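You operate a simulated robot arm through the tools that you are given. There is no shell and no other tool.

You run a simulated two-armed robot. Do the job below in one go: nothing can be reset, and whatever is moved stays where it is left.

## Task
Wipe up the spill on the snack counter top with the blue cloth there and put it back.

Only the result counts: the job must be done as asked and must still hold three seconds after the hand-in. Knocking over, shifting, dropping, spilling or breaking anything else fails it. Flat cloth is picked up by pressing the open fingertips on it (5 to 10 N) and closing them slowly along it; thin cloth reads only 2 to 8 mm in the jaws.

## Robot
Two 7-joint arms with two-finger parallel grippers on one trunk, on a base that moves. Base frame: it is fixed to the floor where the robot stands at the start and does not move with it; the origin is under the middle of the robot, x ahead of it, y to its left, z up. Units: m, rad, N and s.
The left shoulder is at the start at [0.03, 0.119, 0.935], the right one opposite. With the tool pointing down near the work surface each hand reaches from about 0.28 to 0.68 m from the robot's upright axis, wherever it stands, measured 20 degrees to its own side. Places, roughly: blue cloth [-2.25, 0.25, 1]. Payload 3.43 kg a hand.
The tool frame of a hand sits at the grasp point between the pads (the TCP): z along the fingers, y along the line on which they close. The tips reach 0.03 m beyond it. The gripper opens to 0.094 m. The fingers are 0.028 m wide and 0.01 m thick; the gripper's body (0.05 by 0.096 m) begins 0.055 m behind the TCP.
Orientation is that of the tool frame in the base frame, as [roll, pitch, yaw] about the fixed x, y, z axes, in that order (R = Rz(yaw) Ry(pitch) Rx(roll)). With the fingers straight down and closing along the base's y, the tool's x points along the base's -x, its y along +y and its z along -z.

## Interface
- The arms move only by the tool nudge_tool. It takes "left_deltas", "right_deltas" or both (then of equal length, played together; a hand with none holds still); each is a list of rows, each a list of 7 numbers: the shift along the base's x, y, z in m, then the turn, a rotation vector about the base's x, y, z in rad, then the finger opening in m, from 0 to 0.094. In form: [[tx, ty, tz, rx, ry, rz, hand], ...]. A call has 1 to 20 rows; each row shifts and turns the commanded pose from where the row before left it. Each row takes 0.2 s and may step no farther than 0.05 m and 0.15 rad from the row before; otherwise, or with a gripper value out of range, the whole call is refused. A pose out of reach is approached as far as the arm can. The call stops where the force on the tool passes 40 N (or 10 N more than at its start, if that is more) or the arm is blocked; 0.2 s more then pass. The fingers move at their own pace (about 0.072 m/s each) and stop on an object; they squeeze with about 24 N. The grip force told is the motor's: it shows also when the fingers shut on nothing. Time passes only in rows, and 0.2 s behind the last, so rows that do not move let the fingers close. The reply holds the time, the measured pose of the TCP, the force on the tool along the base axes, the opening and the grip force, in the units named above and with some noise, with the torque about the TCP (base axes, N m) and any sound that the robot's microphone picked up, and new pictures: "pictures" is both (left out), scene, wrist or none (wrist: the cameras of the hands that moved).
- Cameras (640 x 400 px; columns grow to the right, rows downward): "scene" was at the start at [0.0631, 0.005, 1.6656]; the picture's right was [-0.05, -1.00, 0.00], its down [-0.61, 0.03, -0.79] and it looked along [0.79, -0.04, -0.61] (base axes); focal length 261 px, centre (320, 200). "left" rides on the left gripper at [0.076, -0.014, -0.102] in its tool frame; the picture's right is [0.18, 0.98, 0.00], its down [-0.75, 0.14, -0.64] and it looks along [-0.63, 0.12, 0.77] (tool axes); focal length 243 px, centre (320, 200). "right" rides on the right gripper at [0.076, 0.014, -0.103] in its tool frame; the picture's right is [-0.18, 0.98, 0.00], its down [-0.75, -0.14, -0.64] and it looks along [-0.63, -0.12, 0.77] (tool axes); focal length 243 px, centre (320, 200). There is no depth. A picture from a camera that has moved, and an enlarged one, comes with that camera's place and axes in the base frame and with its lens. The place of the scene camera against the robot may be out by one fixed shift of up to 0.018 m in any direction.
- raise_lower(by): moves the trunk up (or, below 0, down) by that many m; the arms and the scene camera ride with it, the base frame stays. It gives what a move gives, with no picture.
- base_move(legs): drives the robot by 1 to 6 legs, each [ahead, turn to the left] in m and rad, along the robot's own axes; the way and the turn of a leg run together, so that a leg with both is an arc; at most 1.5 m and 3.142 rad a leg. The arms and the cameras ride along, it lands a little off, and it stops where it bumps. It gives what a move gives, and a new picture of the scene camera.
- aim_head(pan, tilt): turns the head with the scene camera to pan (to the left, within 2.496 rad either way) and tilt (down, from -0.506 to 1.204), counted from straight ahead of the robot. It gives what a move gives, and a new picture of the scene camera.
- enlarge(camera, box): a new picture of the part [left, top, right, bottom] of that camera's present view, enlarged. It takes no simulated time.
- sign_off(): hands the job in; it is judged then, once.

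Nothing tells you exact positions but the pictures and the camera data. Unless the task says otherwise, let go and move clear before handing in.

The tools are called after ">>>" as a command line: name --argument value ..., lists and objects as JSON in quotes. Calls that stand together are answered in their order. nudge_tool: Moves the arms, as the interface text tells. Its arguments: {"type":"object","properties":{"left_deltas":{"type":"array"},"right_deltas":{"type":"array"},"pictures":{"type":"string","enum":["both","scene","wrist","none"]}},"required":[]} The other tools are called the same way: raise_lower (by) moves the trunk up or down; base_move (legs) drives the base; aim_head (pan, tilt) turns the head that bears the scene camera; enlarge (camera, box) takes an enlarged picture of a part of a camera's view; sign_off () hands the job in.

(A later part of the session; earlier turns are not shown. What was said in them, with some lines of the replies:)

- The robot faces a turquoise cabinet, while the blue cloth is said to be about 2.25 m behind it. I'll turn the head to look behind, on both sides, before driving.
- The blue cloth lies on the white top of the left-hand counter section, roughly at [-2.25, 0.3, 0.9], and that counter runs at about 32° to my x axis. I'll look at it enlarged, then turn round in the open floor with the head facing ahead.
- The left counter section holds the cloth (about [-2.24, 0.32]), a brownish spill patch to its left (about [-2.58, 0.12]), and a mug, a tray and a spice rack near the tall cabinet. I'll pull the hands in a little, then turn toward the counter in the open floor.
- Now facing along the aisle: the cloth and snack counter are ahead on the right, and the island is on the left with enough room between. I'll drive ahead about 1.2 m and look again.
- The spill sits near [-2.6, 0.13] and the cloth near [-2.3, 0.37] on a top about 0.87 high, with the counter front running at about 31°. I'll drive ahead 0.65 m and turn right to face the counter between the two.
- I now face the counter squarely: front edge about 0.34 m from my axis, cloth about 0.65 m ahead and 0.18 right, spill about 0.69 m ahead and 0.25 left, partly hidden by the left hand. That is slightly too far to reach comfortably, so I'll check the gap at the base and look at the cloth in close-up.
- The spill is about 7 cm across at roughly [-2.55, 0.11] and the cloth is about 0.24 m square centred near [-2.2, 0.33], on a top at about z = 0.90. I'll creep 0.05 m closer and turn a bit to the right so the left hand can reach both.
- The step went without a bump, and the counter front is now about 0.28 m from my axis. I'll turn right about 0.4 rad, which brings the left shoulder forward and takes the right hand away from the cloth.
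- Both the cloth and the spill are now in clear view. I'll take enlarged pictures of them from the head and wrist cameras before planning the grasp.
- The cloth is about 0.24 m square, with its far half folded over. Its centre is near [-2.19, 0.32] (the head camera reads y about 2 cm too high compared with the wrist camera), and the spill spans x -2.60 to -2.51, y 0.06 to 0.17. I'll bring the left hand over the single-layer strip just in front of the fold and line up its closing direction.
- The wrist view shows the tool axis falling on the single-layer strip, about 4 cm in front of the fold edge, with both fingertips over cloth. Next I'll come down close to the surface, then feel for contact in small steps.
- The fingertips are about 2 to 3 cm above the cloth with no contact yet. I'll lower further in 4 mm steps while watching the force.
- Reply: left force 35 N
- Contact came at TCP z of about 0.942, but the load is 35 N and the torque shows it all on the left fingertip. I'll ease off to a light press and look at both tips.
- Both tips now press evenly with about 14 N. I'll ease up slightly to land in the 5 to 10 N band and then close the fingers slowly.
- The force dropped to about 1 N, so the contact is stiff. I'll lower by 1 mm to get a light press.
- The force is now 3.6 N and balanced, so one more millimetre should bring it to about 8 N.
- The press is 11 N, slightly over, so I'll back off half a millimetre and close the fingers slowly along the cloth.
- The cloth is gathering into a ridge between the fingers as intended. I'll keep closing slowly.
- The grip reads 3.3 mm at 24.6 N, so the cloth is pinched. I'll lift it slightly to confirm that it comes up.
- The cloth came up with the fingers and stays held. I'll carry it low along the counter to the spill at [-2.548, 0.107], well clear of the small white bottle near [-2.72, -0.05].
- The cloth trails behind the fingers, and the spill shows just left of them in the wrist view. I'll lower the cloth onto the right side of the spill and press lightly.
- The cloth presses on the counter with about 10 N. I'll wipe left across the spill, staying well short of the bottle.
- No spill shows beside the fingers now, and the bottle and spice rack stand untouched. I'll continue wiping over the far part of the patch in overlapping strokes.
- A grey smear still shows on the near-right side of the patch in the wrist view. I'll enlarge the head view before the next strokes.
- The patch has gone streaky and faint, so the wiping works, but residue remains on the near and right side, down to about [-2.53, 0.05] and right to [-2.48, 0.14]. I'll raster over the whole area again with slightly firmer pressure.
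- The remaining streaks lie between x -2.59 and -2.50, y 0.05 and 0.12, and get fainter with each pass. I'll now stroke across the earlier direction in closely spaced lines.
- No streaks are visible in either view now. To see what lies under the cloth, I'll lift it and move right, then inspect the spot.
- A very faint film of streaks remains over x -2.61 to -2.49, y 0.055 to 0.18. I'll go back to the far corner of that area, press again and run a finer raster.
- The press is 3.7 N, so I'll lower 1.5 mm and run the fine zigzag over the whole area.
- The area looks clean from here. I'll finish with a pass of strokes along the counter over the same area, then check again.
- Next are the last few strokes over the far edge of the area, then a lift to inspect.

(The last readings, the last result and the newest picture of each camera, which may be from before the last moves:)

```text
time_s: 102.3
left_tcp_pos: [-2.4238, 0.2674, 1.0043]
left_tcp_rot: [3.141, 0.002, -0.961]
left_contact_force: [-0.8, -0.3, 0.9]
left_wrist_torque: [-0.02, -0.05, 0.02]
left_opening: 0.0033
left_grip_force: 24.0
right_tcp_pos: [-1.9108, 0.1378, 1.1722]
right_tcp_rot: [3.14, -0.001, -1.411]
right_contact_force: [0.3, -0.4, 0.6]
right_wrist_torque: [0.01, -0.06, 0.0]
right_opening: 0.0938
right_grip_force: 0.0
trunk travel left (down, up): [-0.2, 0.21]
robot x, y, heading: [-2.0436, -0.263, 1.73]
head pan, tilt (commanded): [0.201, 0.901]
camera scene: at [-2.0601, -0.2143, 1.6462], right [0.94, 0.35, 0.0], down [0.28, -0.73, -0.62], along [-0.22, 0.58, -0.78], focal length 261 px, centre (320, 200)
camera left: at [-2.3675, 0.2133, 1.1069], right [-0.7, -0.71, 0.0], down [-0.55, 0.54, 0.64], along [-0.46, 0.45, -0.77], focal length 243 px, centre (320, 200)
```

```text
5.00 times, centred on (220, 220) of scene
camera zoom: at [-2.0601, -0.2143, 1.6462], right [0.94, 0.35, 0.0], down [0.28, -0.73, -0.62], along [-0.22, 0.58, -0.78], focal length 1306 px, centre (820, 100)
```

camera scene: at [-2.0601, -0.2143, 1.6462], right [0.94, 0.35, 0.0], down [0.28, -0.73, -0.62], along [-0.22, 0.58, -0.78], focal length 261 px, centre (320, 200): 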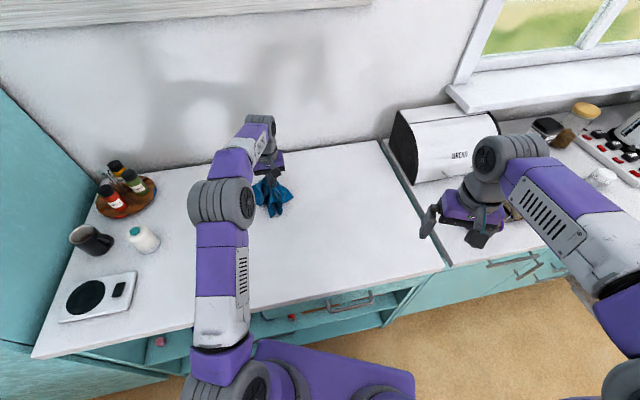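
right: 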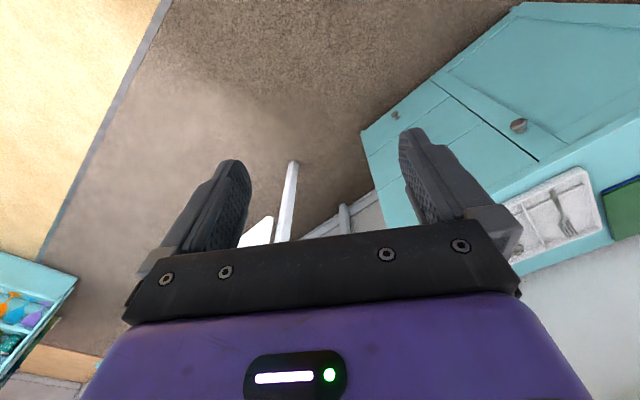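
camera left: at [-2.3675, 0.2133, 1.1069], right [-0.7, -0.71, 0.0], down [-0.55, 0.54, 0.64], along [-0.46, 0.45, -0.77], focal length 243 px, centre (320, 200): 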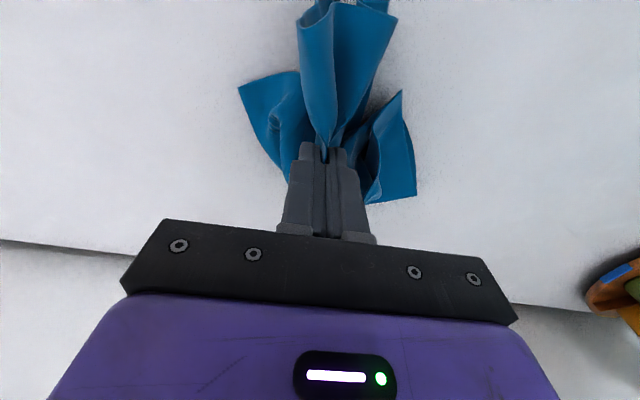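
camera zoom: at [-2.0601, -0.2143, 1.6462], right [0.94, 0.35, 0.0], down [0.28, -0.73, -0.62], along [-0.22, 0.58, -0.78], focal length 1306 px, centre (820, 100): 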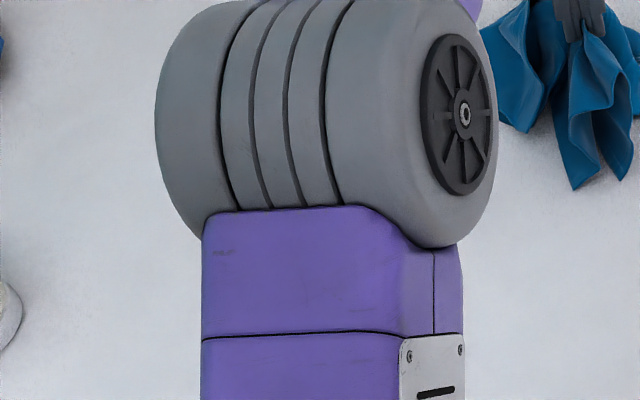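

The wiped area now looks clean in the wrist view, and the cloth is still held. I'll carry it back, going slightly past its old spot to the right, and look at the counter from the head before laying it down.

>>> nudge_tool --left_deltas '[[0.03, 0.0055, 0.01, 0, 0, 0, 0], [0.035, 0.0062, 0.01, 0, 0, 0, 0], [0.035, 0.0062, 0.01, 0, 0, 0, 0], [0.035, 0.0062, 0, 0, 0, 0, 0], [0.035, 0.0062, 0, 0, 0, 0, 0], [0.035, 0.0062, 0, 0, 0, 0, 0], [0.035, 0.0062, 0, 0, 0, 0, 0], [0.035, 0.0062, 0, 0, 0, 0, 0], [0.035, 0.0062, 0, 0, 0, 0, 0], [0, 0, 0, 0, 0, 0, 0]]' --pictures "both"

>>> enlarge --camera "scene" --box '[150, 170, 290, 265]'

>>> enlarge --camera "scene" --box '[270, 130, 430, 250]'

```text
time_s: 104.5
left_tcp_pos: [-2.1137, 0.3226, 1.0339]
left_tcp_rot: [3.141, 0.0, -0.961]
left_contact_force: [-0.4, -0.2, 0.2]
left_wrist_torque: [0.05, -0.02, 0.0]
left_opening: 0.0033
left_grip_force: 23.7
right_tcp_pos: [-1.9105, 0.1387, 1.1721]
right_tcp_rot: [3.141, 0.0, -1.41]
right_contact_force: [0.5, -0.3, 0.1]
right_wrist_torque: [-0.01, -0.03, -0.02]
right_opening: 0.0939
right_grip_force: 0.1
trunk travel left (down, up): [-0.2, 0.21]
robot x, y, heading: [-2.045, -0.2653, 1.73]
head pan, tilt (commanded): [0.201, 0.901]
camera scene: at [-2.0602, -0.2142, 1.6462], right [0.94, 0.35, 0.0], down [0.28, -0.73, -0.62], along [-0.22, 0.58, -0.78], focal length 261 px, centre (320, 200)
camera left: at [-2.0581, 0.2681, 1.1363], right [-0.7, -0.71, 0.0], down [-0.55, 0.54, 0.64], along [-0.46, 0.45, -0.77], focal length 243 px, centre (320, 200)
```

scene: 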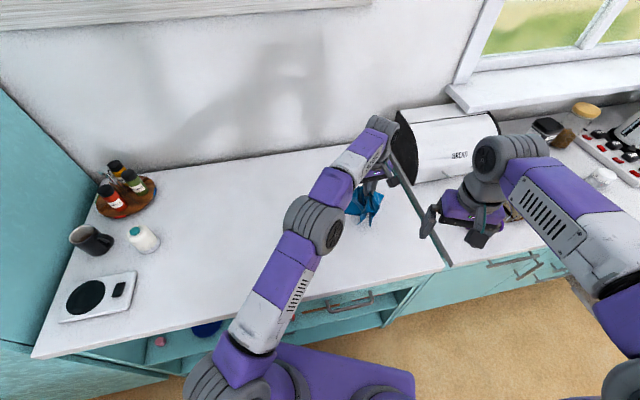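
left: 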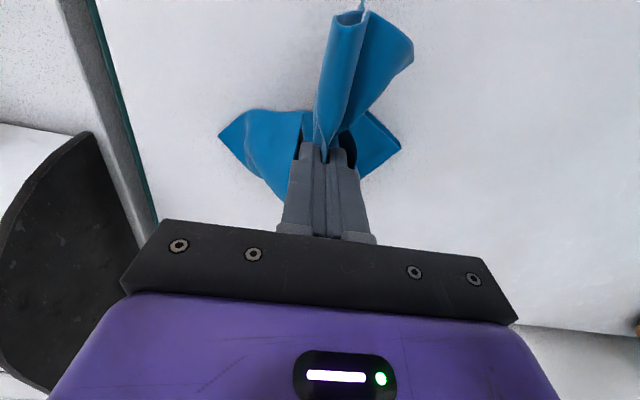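

```text
4.21 times, centred on (220, 218) of scene
camera zoom: at [-2.0602, -0.2142, 1.6462], right [0.94, 0.35, 0.0], down [0.28, -0.73, -0.62], along [-0.22, 0.58, -0.78], focal length 1100 px, centre (741, 126)
```

zoom: 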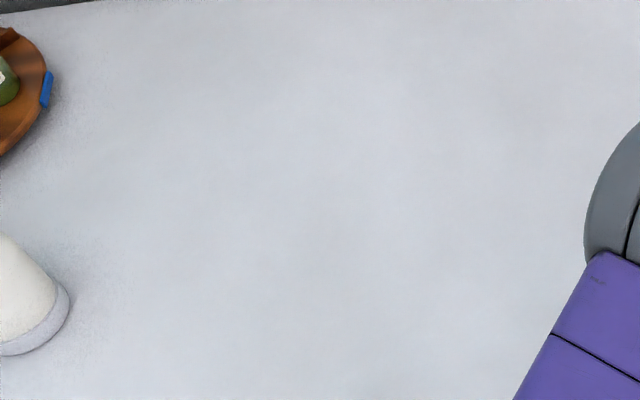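

```text
3.33 times, centred on (350, 190) of scene
camera zoom: at [-2.0602, -0.2142, 1.6462], right [0.94, 0.35, 0.0], down [0.28, -0.73, -0.62], along [-0.22, 0.58, -0.78], focal length 871 px, centre (220, 233)
```

zoom: 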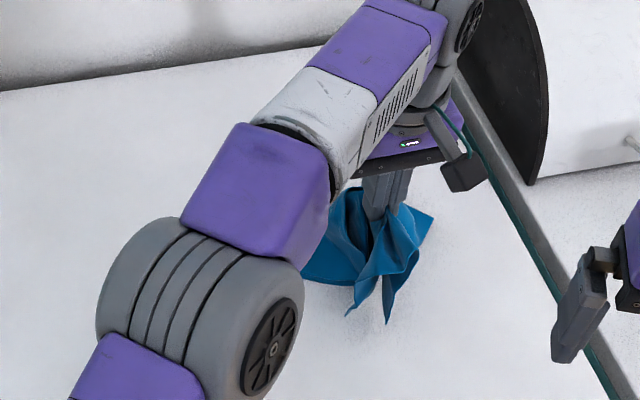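

The spill area is clean. One closer look at the spot, and then I'll lower the cloth while drawing it left so that it spreads out over its old place.

>>> enlarge --camera "scene" --box '[190, 195, 260, 245]'

>>> nudge_tool --left_deltas '[[0, 0, -0.02, 0, 0, 0, 0], [0, 0, -0.02, 0, 0, 0, 0], [-0.01, -0.006, -0.02, 0, 0, 0, 0], [-0.015, -0.009, -0.015, 0, 0, 0, 0], [-0.015, -0.009, -0.006, 0, 0, 0, 0], [-0.015, -0.009, -0.003, 0, 0, 0, 0], [0, 0, 0, 0, 0, 0, 0]]' --pictures "both"

```text
8.00 times, centred on (225, 220) of scene
camera zoom: at [-2.0602, -0.2142, 1.6462], right [0.94, 0.35, 0.0], down [0.28, -0.73, -0.62], along [-0.22, 0.58, -0.78], focal length 2090 px, centre (1080, 40)
```

zoom: 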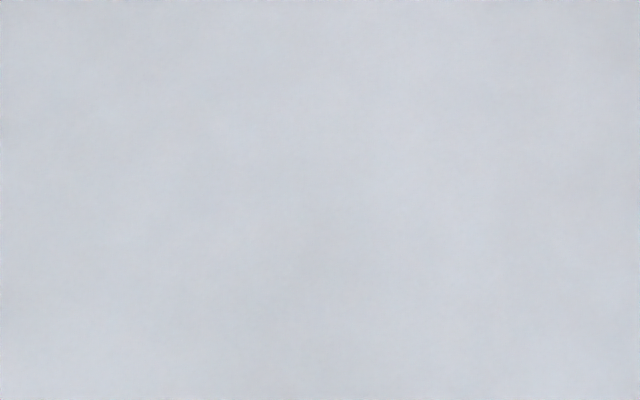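

```text
time_s: 106.1
left_tcp_pos: [-2.1676, 0.2886, 0.9501]
left_tcp_rot: [-3.142, 0.001, -0.961]
left_contact_force: [-0.8, 0.7, 0.4]
left_wrist_torque: [0.04, -0.03, -0.03]
left_opening: 0.0029
left_grip_force: 23.7
right_tcp_pos: [-1.9106, 0.1385, 1.1731]
right_tcp_rot: [-3.141, 0.0, -1.41]
right_contact_force: [0.4, 0.3, 0.0]
right_wrist_torque: [-0.01, 0.04, -0.03]
right_opening: 0.0941
right_grip_force: 0.1
trunk travel left (down, up): [-0.2, 0.21]
robot x, y, heading: [-2.0425, -0.2648, 1.729]
head pan, tilt (commanded): [0.201, 0.901]
camera scene: at [-2.0592, -0.2139, 1.6462], right [0.94, 0.35, 0.0], down [0.28, -0.73, -0.62], along [-0.22, 0.58, -0.78], focal length 261 px, centre (320, 200)
camera left: at [-2.1127, 0.235, 1.0526], right [-0.7, -0.71, 0.0], down [-0.55, 0.54, 0.64], along [-0.46, 0.45, -0.77], focal length 243 px, centre (320, 200)
```

scene: 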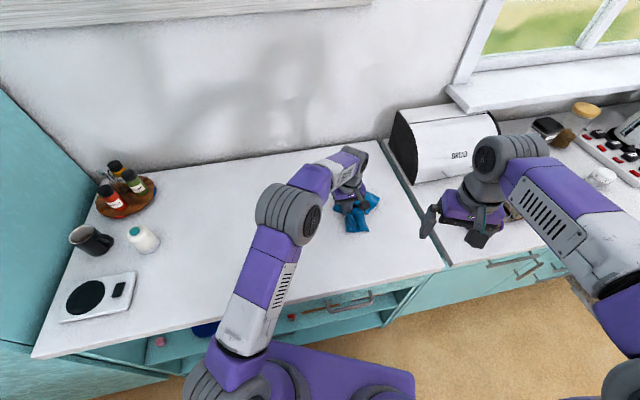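
left: 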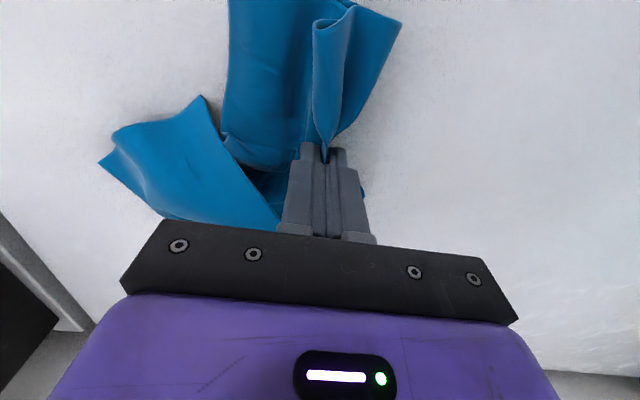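

The cloth is down, spread mostly to the right of and in front of the fingers, while its old centre was at about [-2.19, 0.315]. I'll draw it a little farther left and back so that its middle lands there.

>>> nudge_tool --left_deltas '[[-0.0163, 0.0053, 0, 0, 0, 0, 0], [-0.0163, 0.0053, 0, 0, 0, 0, 0], [-0.0163, 0.0053, 0, 0, 0, 0, 0], [-0.0163, 0.0053, 0, 0, 0, 0, 0], [-0.0163, 0.0053, -0.002, 0, 0, 0, 0], [0, 0, -0.002, 0, 0, 0, 0], [0, 0, 0, 0, 0, 0, 0]]' --pictures "both"

>>> enlarge --camera "scene" --box '[270, 130, 430, 250]'

```text
time_s: 107.7
left_tcp_pos: [-2.248, 0.3162, 0.9454]
left_tcp_rot: [-3.139, 0.001, -0.963]
left_contact_force: [0.5, 0.3, 4.7]
left_wrist_torque: [0.05, -0.04, -0.06]
left_opening: 0.003
left_grip_force: 24.4
right_tcp_pos: [-1.9106, 0.1378, 1.1735]
right_tcp_rot: [3.141, -0.001, -1.411]
right_contact_force: [-0.2, -0.4, 0.7]
right_wrist_torque: [0.0, 0.01, -0.01]
right_opening: 0.0942
right_grip_force: 0.0
trunk travel left (down, up): [-0.2, 0.21]
robot x, y, heading: [-2.0433, -0.2671, 1.727]
head pan, tilt (commanded): [0.201, 0.901]
camera scene: at [-2.0594, -0.2145, 1.6463], right [0.94, 0.35, 0.0], down [0.28, -0.73, -0.62], along [-0.22, 0.58, -0.78], focal length 261 px, centre (320, 200)
camera left: at [-2.1938, 0.2612, 1.0486], right [-0.7, -0.71, 0.0], down [-0.55, 0.54, 0.64], along [-0.46, 0.45, -0.77], focal length 243 px, centre (320, 200)
```

scene: 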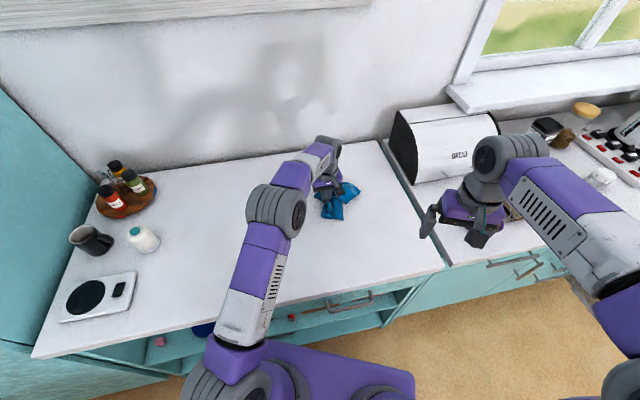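
left: 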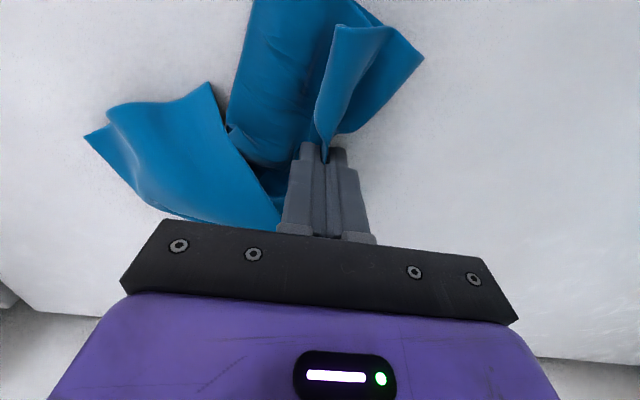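

```text
3.33 times, centred on (350, 190) of scene
camera zoom: at [-2.0594, -0.2145, 1.6463], right [0.94, 0.35, 0.0], down [0.28, -0.73, -0.62], along [-0.22, 0.58, -0.78], focal length 871 px, centre (220, 233)
```

zoom: 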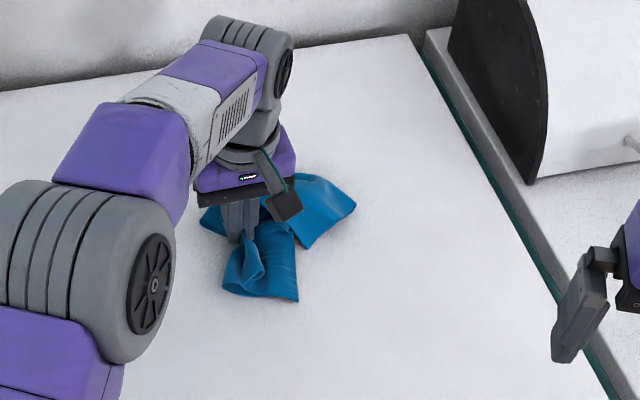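

The cloth's middle now lies near [-2.20, 0.314], within about 2 cm of where it was. I'll release it gently and lift straight up.

>>> nudge_tool --left_deltas '[[0, 0, 0.001, 0, 0, 0, 0.006], [0, 0, 0.001, 0, 0, 0, 0.012], [0, 0, 0.001, 0, 0, 0, 0.018], [0, 0, 0.001, 0, 0, 0, 0.024], [0, 0, 0.002, 0, 0, 0, 0.03], [0, 0, 0.004, 0, 0, 0, 0.034], [0, 0, 0.006, 0, 0, 0, 0.034], [0, 0, 0.01, 0, 0, 0, 0.034], [0, 0, 0.015, 0, 0, 0, 0.034], [0, 0, 0.02, 0, 0, 0, 0.034], [0, 0, 0, 0, 0, 0, 0.034]]' --pictures "both"

>>> enlarge --camera "scene" --box '[270, 130, 430, 250]'

```text
time_s: 110.1
left_tcp_pos: [-2.2488, 0.3159, 1.0063]
left_tcp_rot: [3.141, 0.0, -0.961]
left_contact_force: [0.2, -0.1, -0.1]
left_wrist_torque: [0.05, 0.0, -0.04]
left_opening: 0.0339
left_grip_force: 0.2
right_tcp_pos: [-1.9112, 0.1384, 1.1726]
right_tcp_rot: [3.141, 0.001, -1.41]
right_contact_force: [0.6, 0.1, -0.3]
right_wrist_torque: [0.0, 0.02, -0.01]
right_opening: 0.0938
right_grip_force: 0.1
trunk travel left (down, up): [-0.2, 0.21]
robot x, y, heading: [-2.0434, -0.2609, 1.732]
head pan, tilt (commanded): [0.201, 0.901]
camera scene: at [-2.0596, -0.2138, 1.6462], right [0.94, 0.35, 0.0], down [0.28, -0.73, -0.62], along [-0.22, 0.58, -0.78], focal length 261 px, centre (320, 200)
camera left: at [-2.1945, 0.2618, 1.11], right [-0.7, -0.71, 0.0], down [-0.55, 0.54, 0.64], along [-0.46, 0.45, -0.77], focal length 243 px, centre (320, 200)
```

scene: 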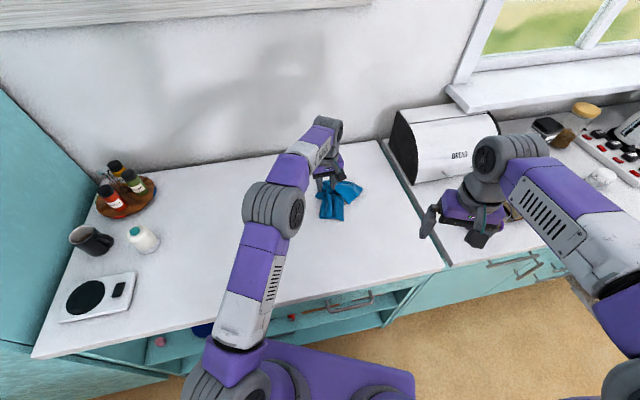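
left: 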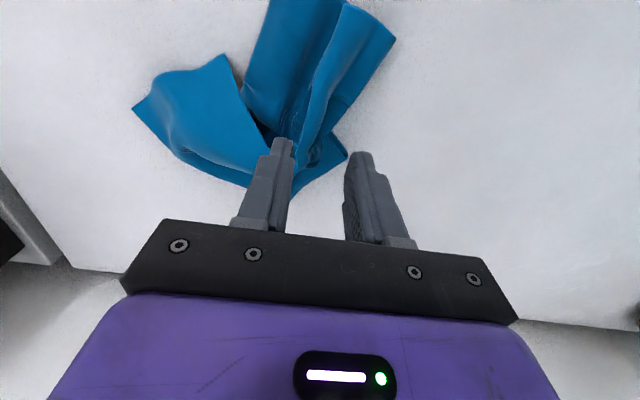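

```text
3.33 times, centred on (350, 190) of scene
camera zoom: at [-2.0596, -0.2138, 1.6462], right [0.94, 0.35, 0.0], down [0.28, -0.73, -0.62], along [-0.22, 0.58, -0.78], focal length 871 px, centre (220, 233)
```

zoom: 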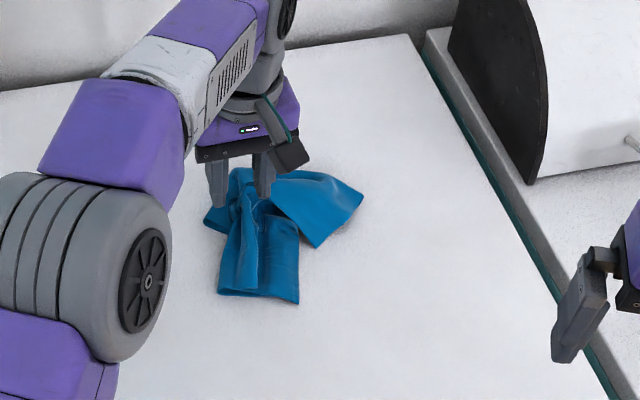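

The cloth lies released on the counter at its old place, and nothing else has moved. I'll raise the left hand and draw it back for an unobstructed final look.

>>> nudge_tool --left_deltas '[[0, 0, 0.03, 0, 0, 0, 0.034], [0, 0, 0.04, 0, 0, 0, 0.034], [0, 0, 0.04, 0, 0, 0, 0.034], [0, 0, 0.04, 0, 0, 0, 0.034], [-0.01, -0.04, 0.01, 0, 0, 0, 0.034], [-0.01, -0.045, 0, 0, 0, 0, 0.034], [-0.01, -0.045, 0, 0, 0, 0, 0.034], [-0.01, -0.045, 0, 0, 0, 0, 0.034], [-0.01, -0.045, 0, 0, 0, 0, 0.034], [0, 0, 0, 0, 0, 0, 0.034]]' --pictures "both"

>>> enlarge --camera "scene" --box '[270, 150, 400, 250]'

>>> enlarge --camera "scene" --box '[30, 140, 280, 300]'

```text
time_s: 112.3
left_tcp_pos: [-2.2975, 0.0813, 1.1506]
left_tcp_rot: [3.141, 0.003, -0.961]
left_contact_force: [0.5, 0.0, 0.6]
left_wrist_torque: [-0.01, -0.01, 0.01]
left_opening: 0.034
left_grip_force: 0.1
left hand out of reach, approached as far as the arm can: row 3, 4
right_tcp_pos: [-1.9103, 0.1386, 1.1725]
right_tcp_rot: [-3.14, -0.001, -1.411]
right_contact_force: [0.9, 0.0, 0.5]
right_wrist_torque: [0.0, -0.01, 0.01]
right_opening: 0.0941
right_grip_force: 0.1
trunk travel left (down, up): [-0.2, 0.21]
robot x, y, heading: [-2.0451, -0.2664, 1.728]
head pan, tilt (commanded): [0.201, 0.901]
camera scene: at [-2.0591, -0.2127, 1.6462], right [0.94, 0.35, 0.0], down [0.28, -0.73, -0.62], along [-0.22, 0.58, -0.78], focal length 261 px, centre (320, 200)
camera left: at [-2.2433, 0.027, 1.2521], right [-0.7, -0.71, 0.0], down [-0.55, 0.54, 0.64], along [-0.46, 0.45, -0.77], focal length 243 px, centre (320, 200)
```

scene: 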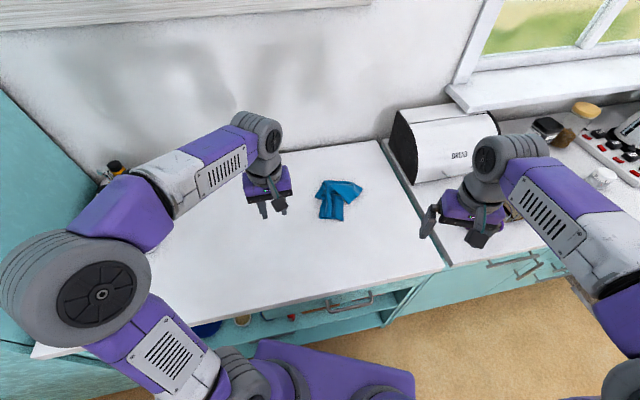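
left: 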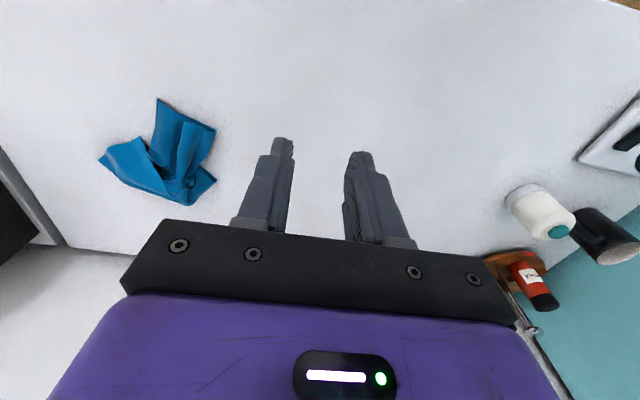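

```text
4.00 times, centred on (335, 200) of scene
camera zoom: at [-2.0591, -0.2127, 1.6462], right [0.94, 0.35, 0.0], down [0.28, -0.73, -0.62], along [-0.22, 0.58, -0.78], focal length 1045 px, centre (260, 200)
```

zoom: 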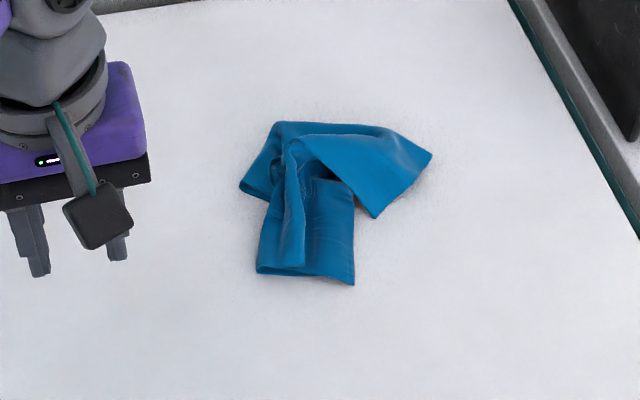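

```text
2.50 times, centred on (155, 220) of scene
camera zoom: at [-2.0591, -0.2127, 1.6462], right [0.94, 0.35, 0.0], down [0.28, -0.73, -0.62], along [-0.22, 0.58, -0.78], focal length 653 px, centre (732, 150)
```

zoom: 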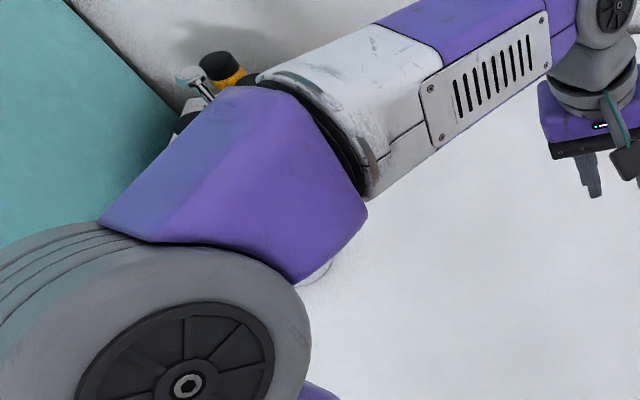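

The cloth lies alone on the counter at its old place, and the bottle, mug, board and spice rack all stand as before. I'll take one last close look at the wiped spot from both cameras.

>>> enlarge --camera "left" --box '[370, 90, 530, 230]'

>>> enlarge --camera "scene" --box '[180, 180, 280, 260]'

```text
2.86 times, centred on (450, 160) of left
camera zoom: at [-2.2433, 0.027, 1.2521], right [-0.7, -0.71, 0.0], down [-0.55, 0.54, 0.64], along [-0.46, 0.45, -0.77], focal length 693 px, centre (-51, 314)
```

zoom: 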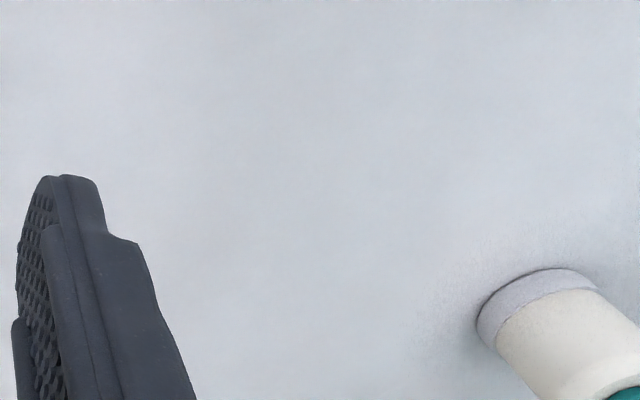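

```text
5.00 times, centred on (230, 220) of scene
camera zoom: at [-2.0591, -0.2127, 1.6462], right [0.94, 0.35, 0.0], down [0.28, -0.73, -0.62], along [-0.22, 0.58, -0.78], focal length 1306 px, centre (770, 100)
```

zoom: 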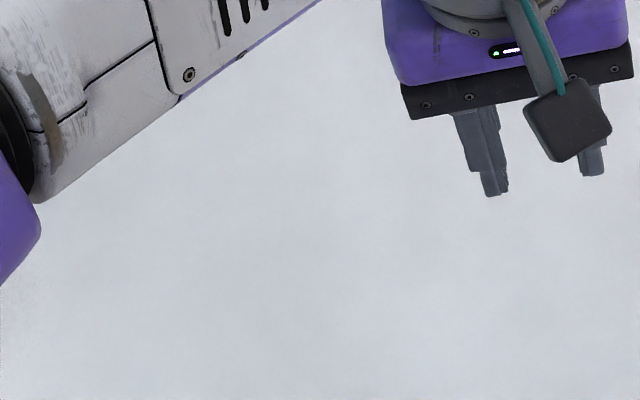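

The counter is clean where the spill was. The cloth is back at its place and released, both hands are clear, and nothing else was disturbed, so I'm handing in.

>>> sign_off

```text
The job is handed in.
```

The spill on the snack counter is wiped up and the blue cloth is back where it was. Enlarged pictures from the head and wrist cameras show no residue left on the spot.

- **Cloth:** it lies released on the counter, about 2 to 3 cm from its original centre by my estimate. It is bunched up rather than spread flat with its original fold.
- **Surroundings:** I saw no sign that the bottle, mug, board or spice rack had moved, and the base did not bump anything. Both hands were clear at hand-in.

The hand-in was accepted without a verdict, so I don't know how it was judged.
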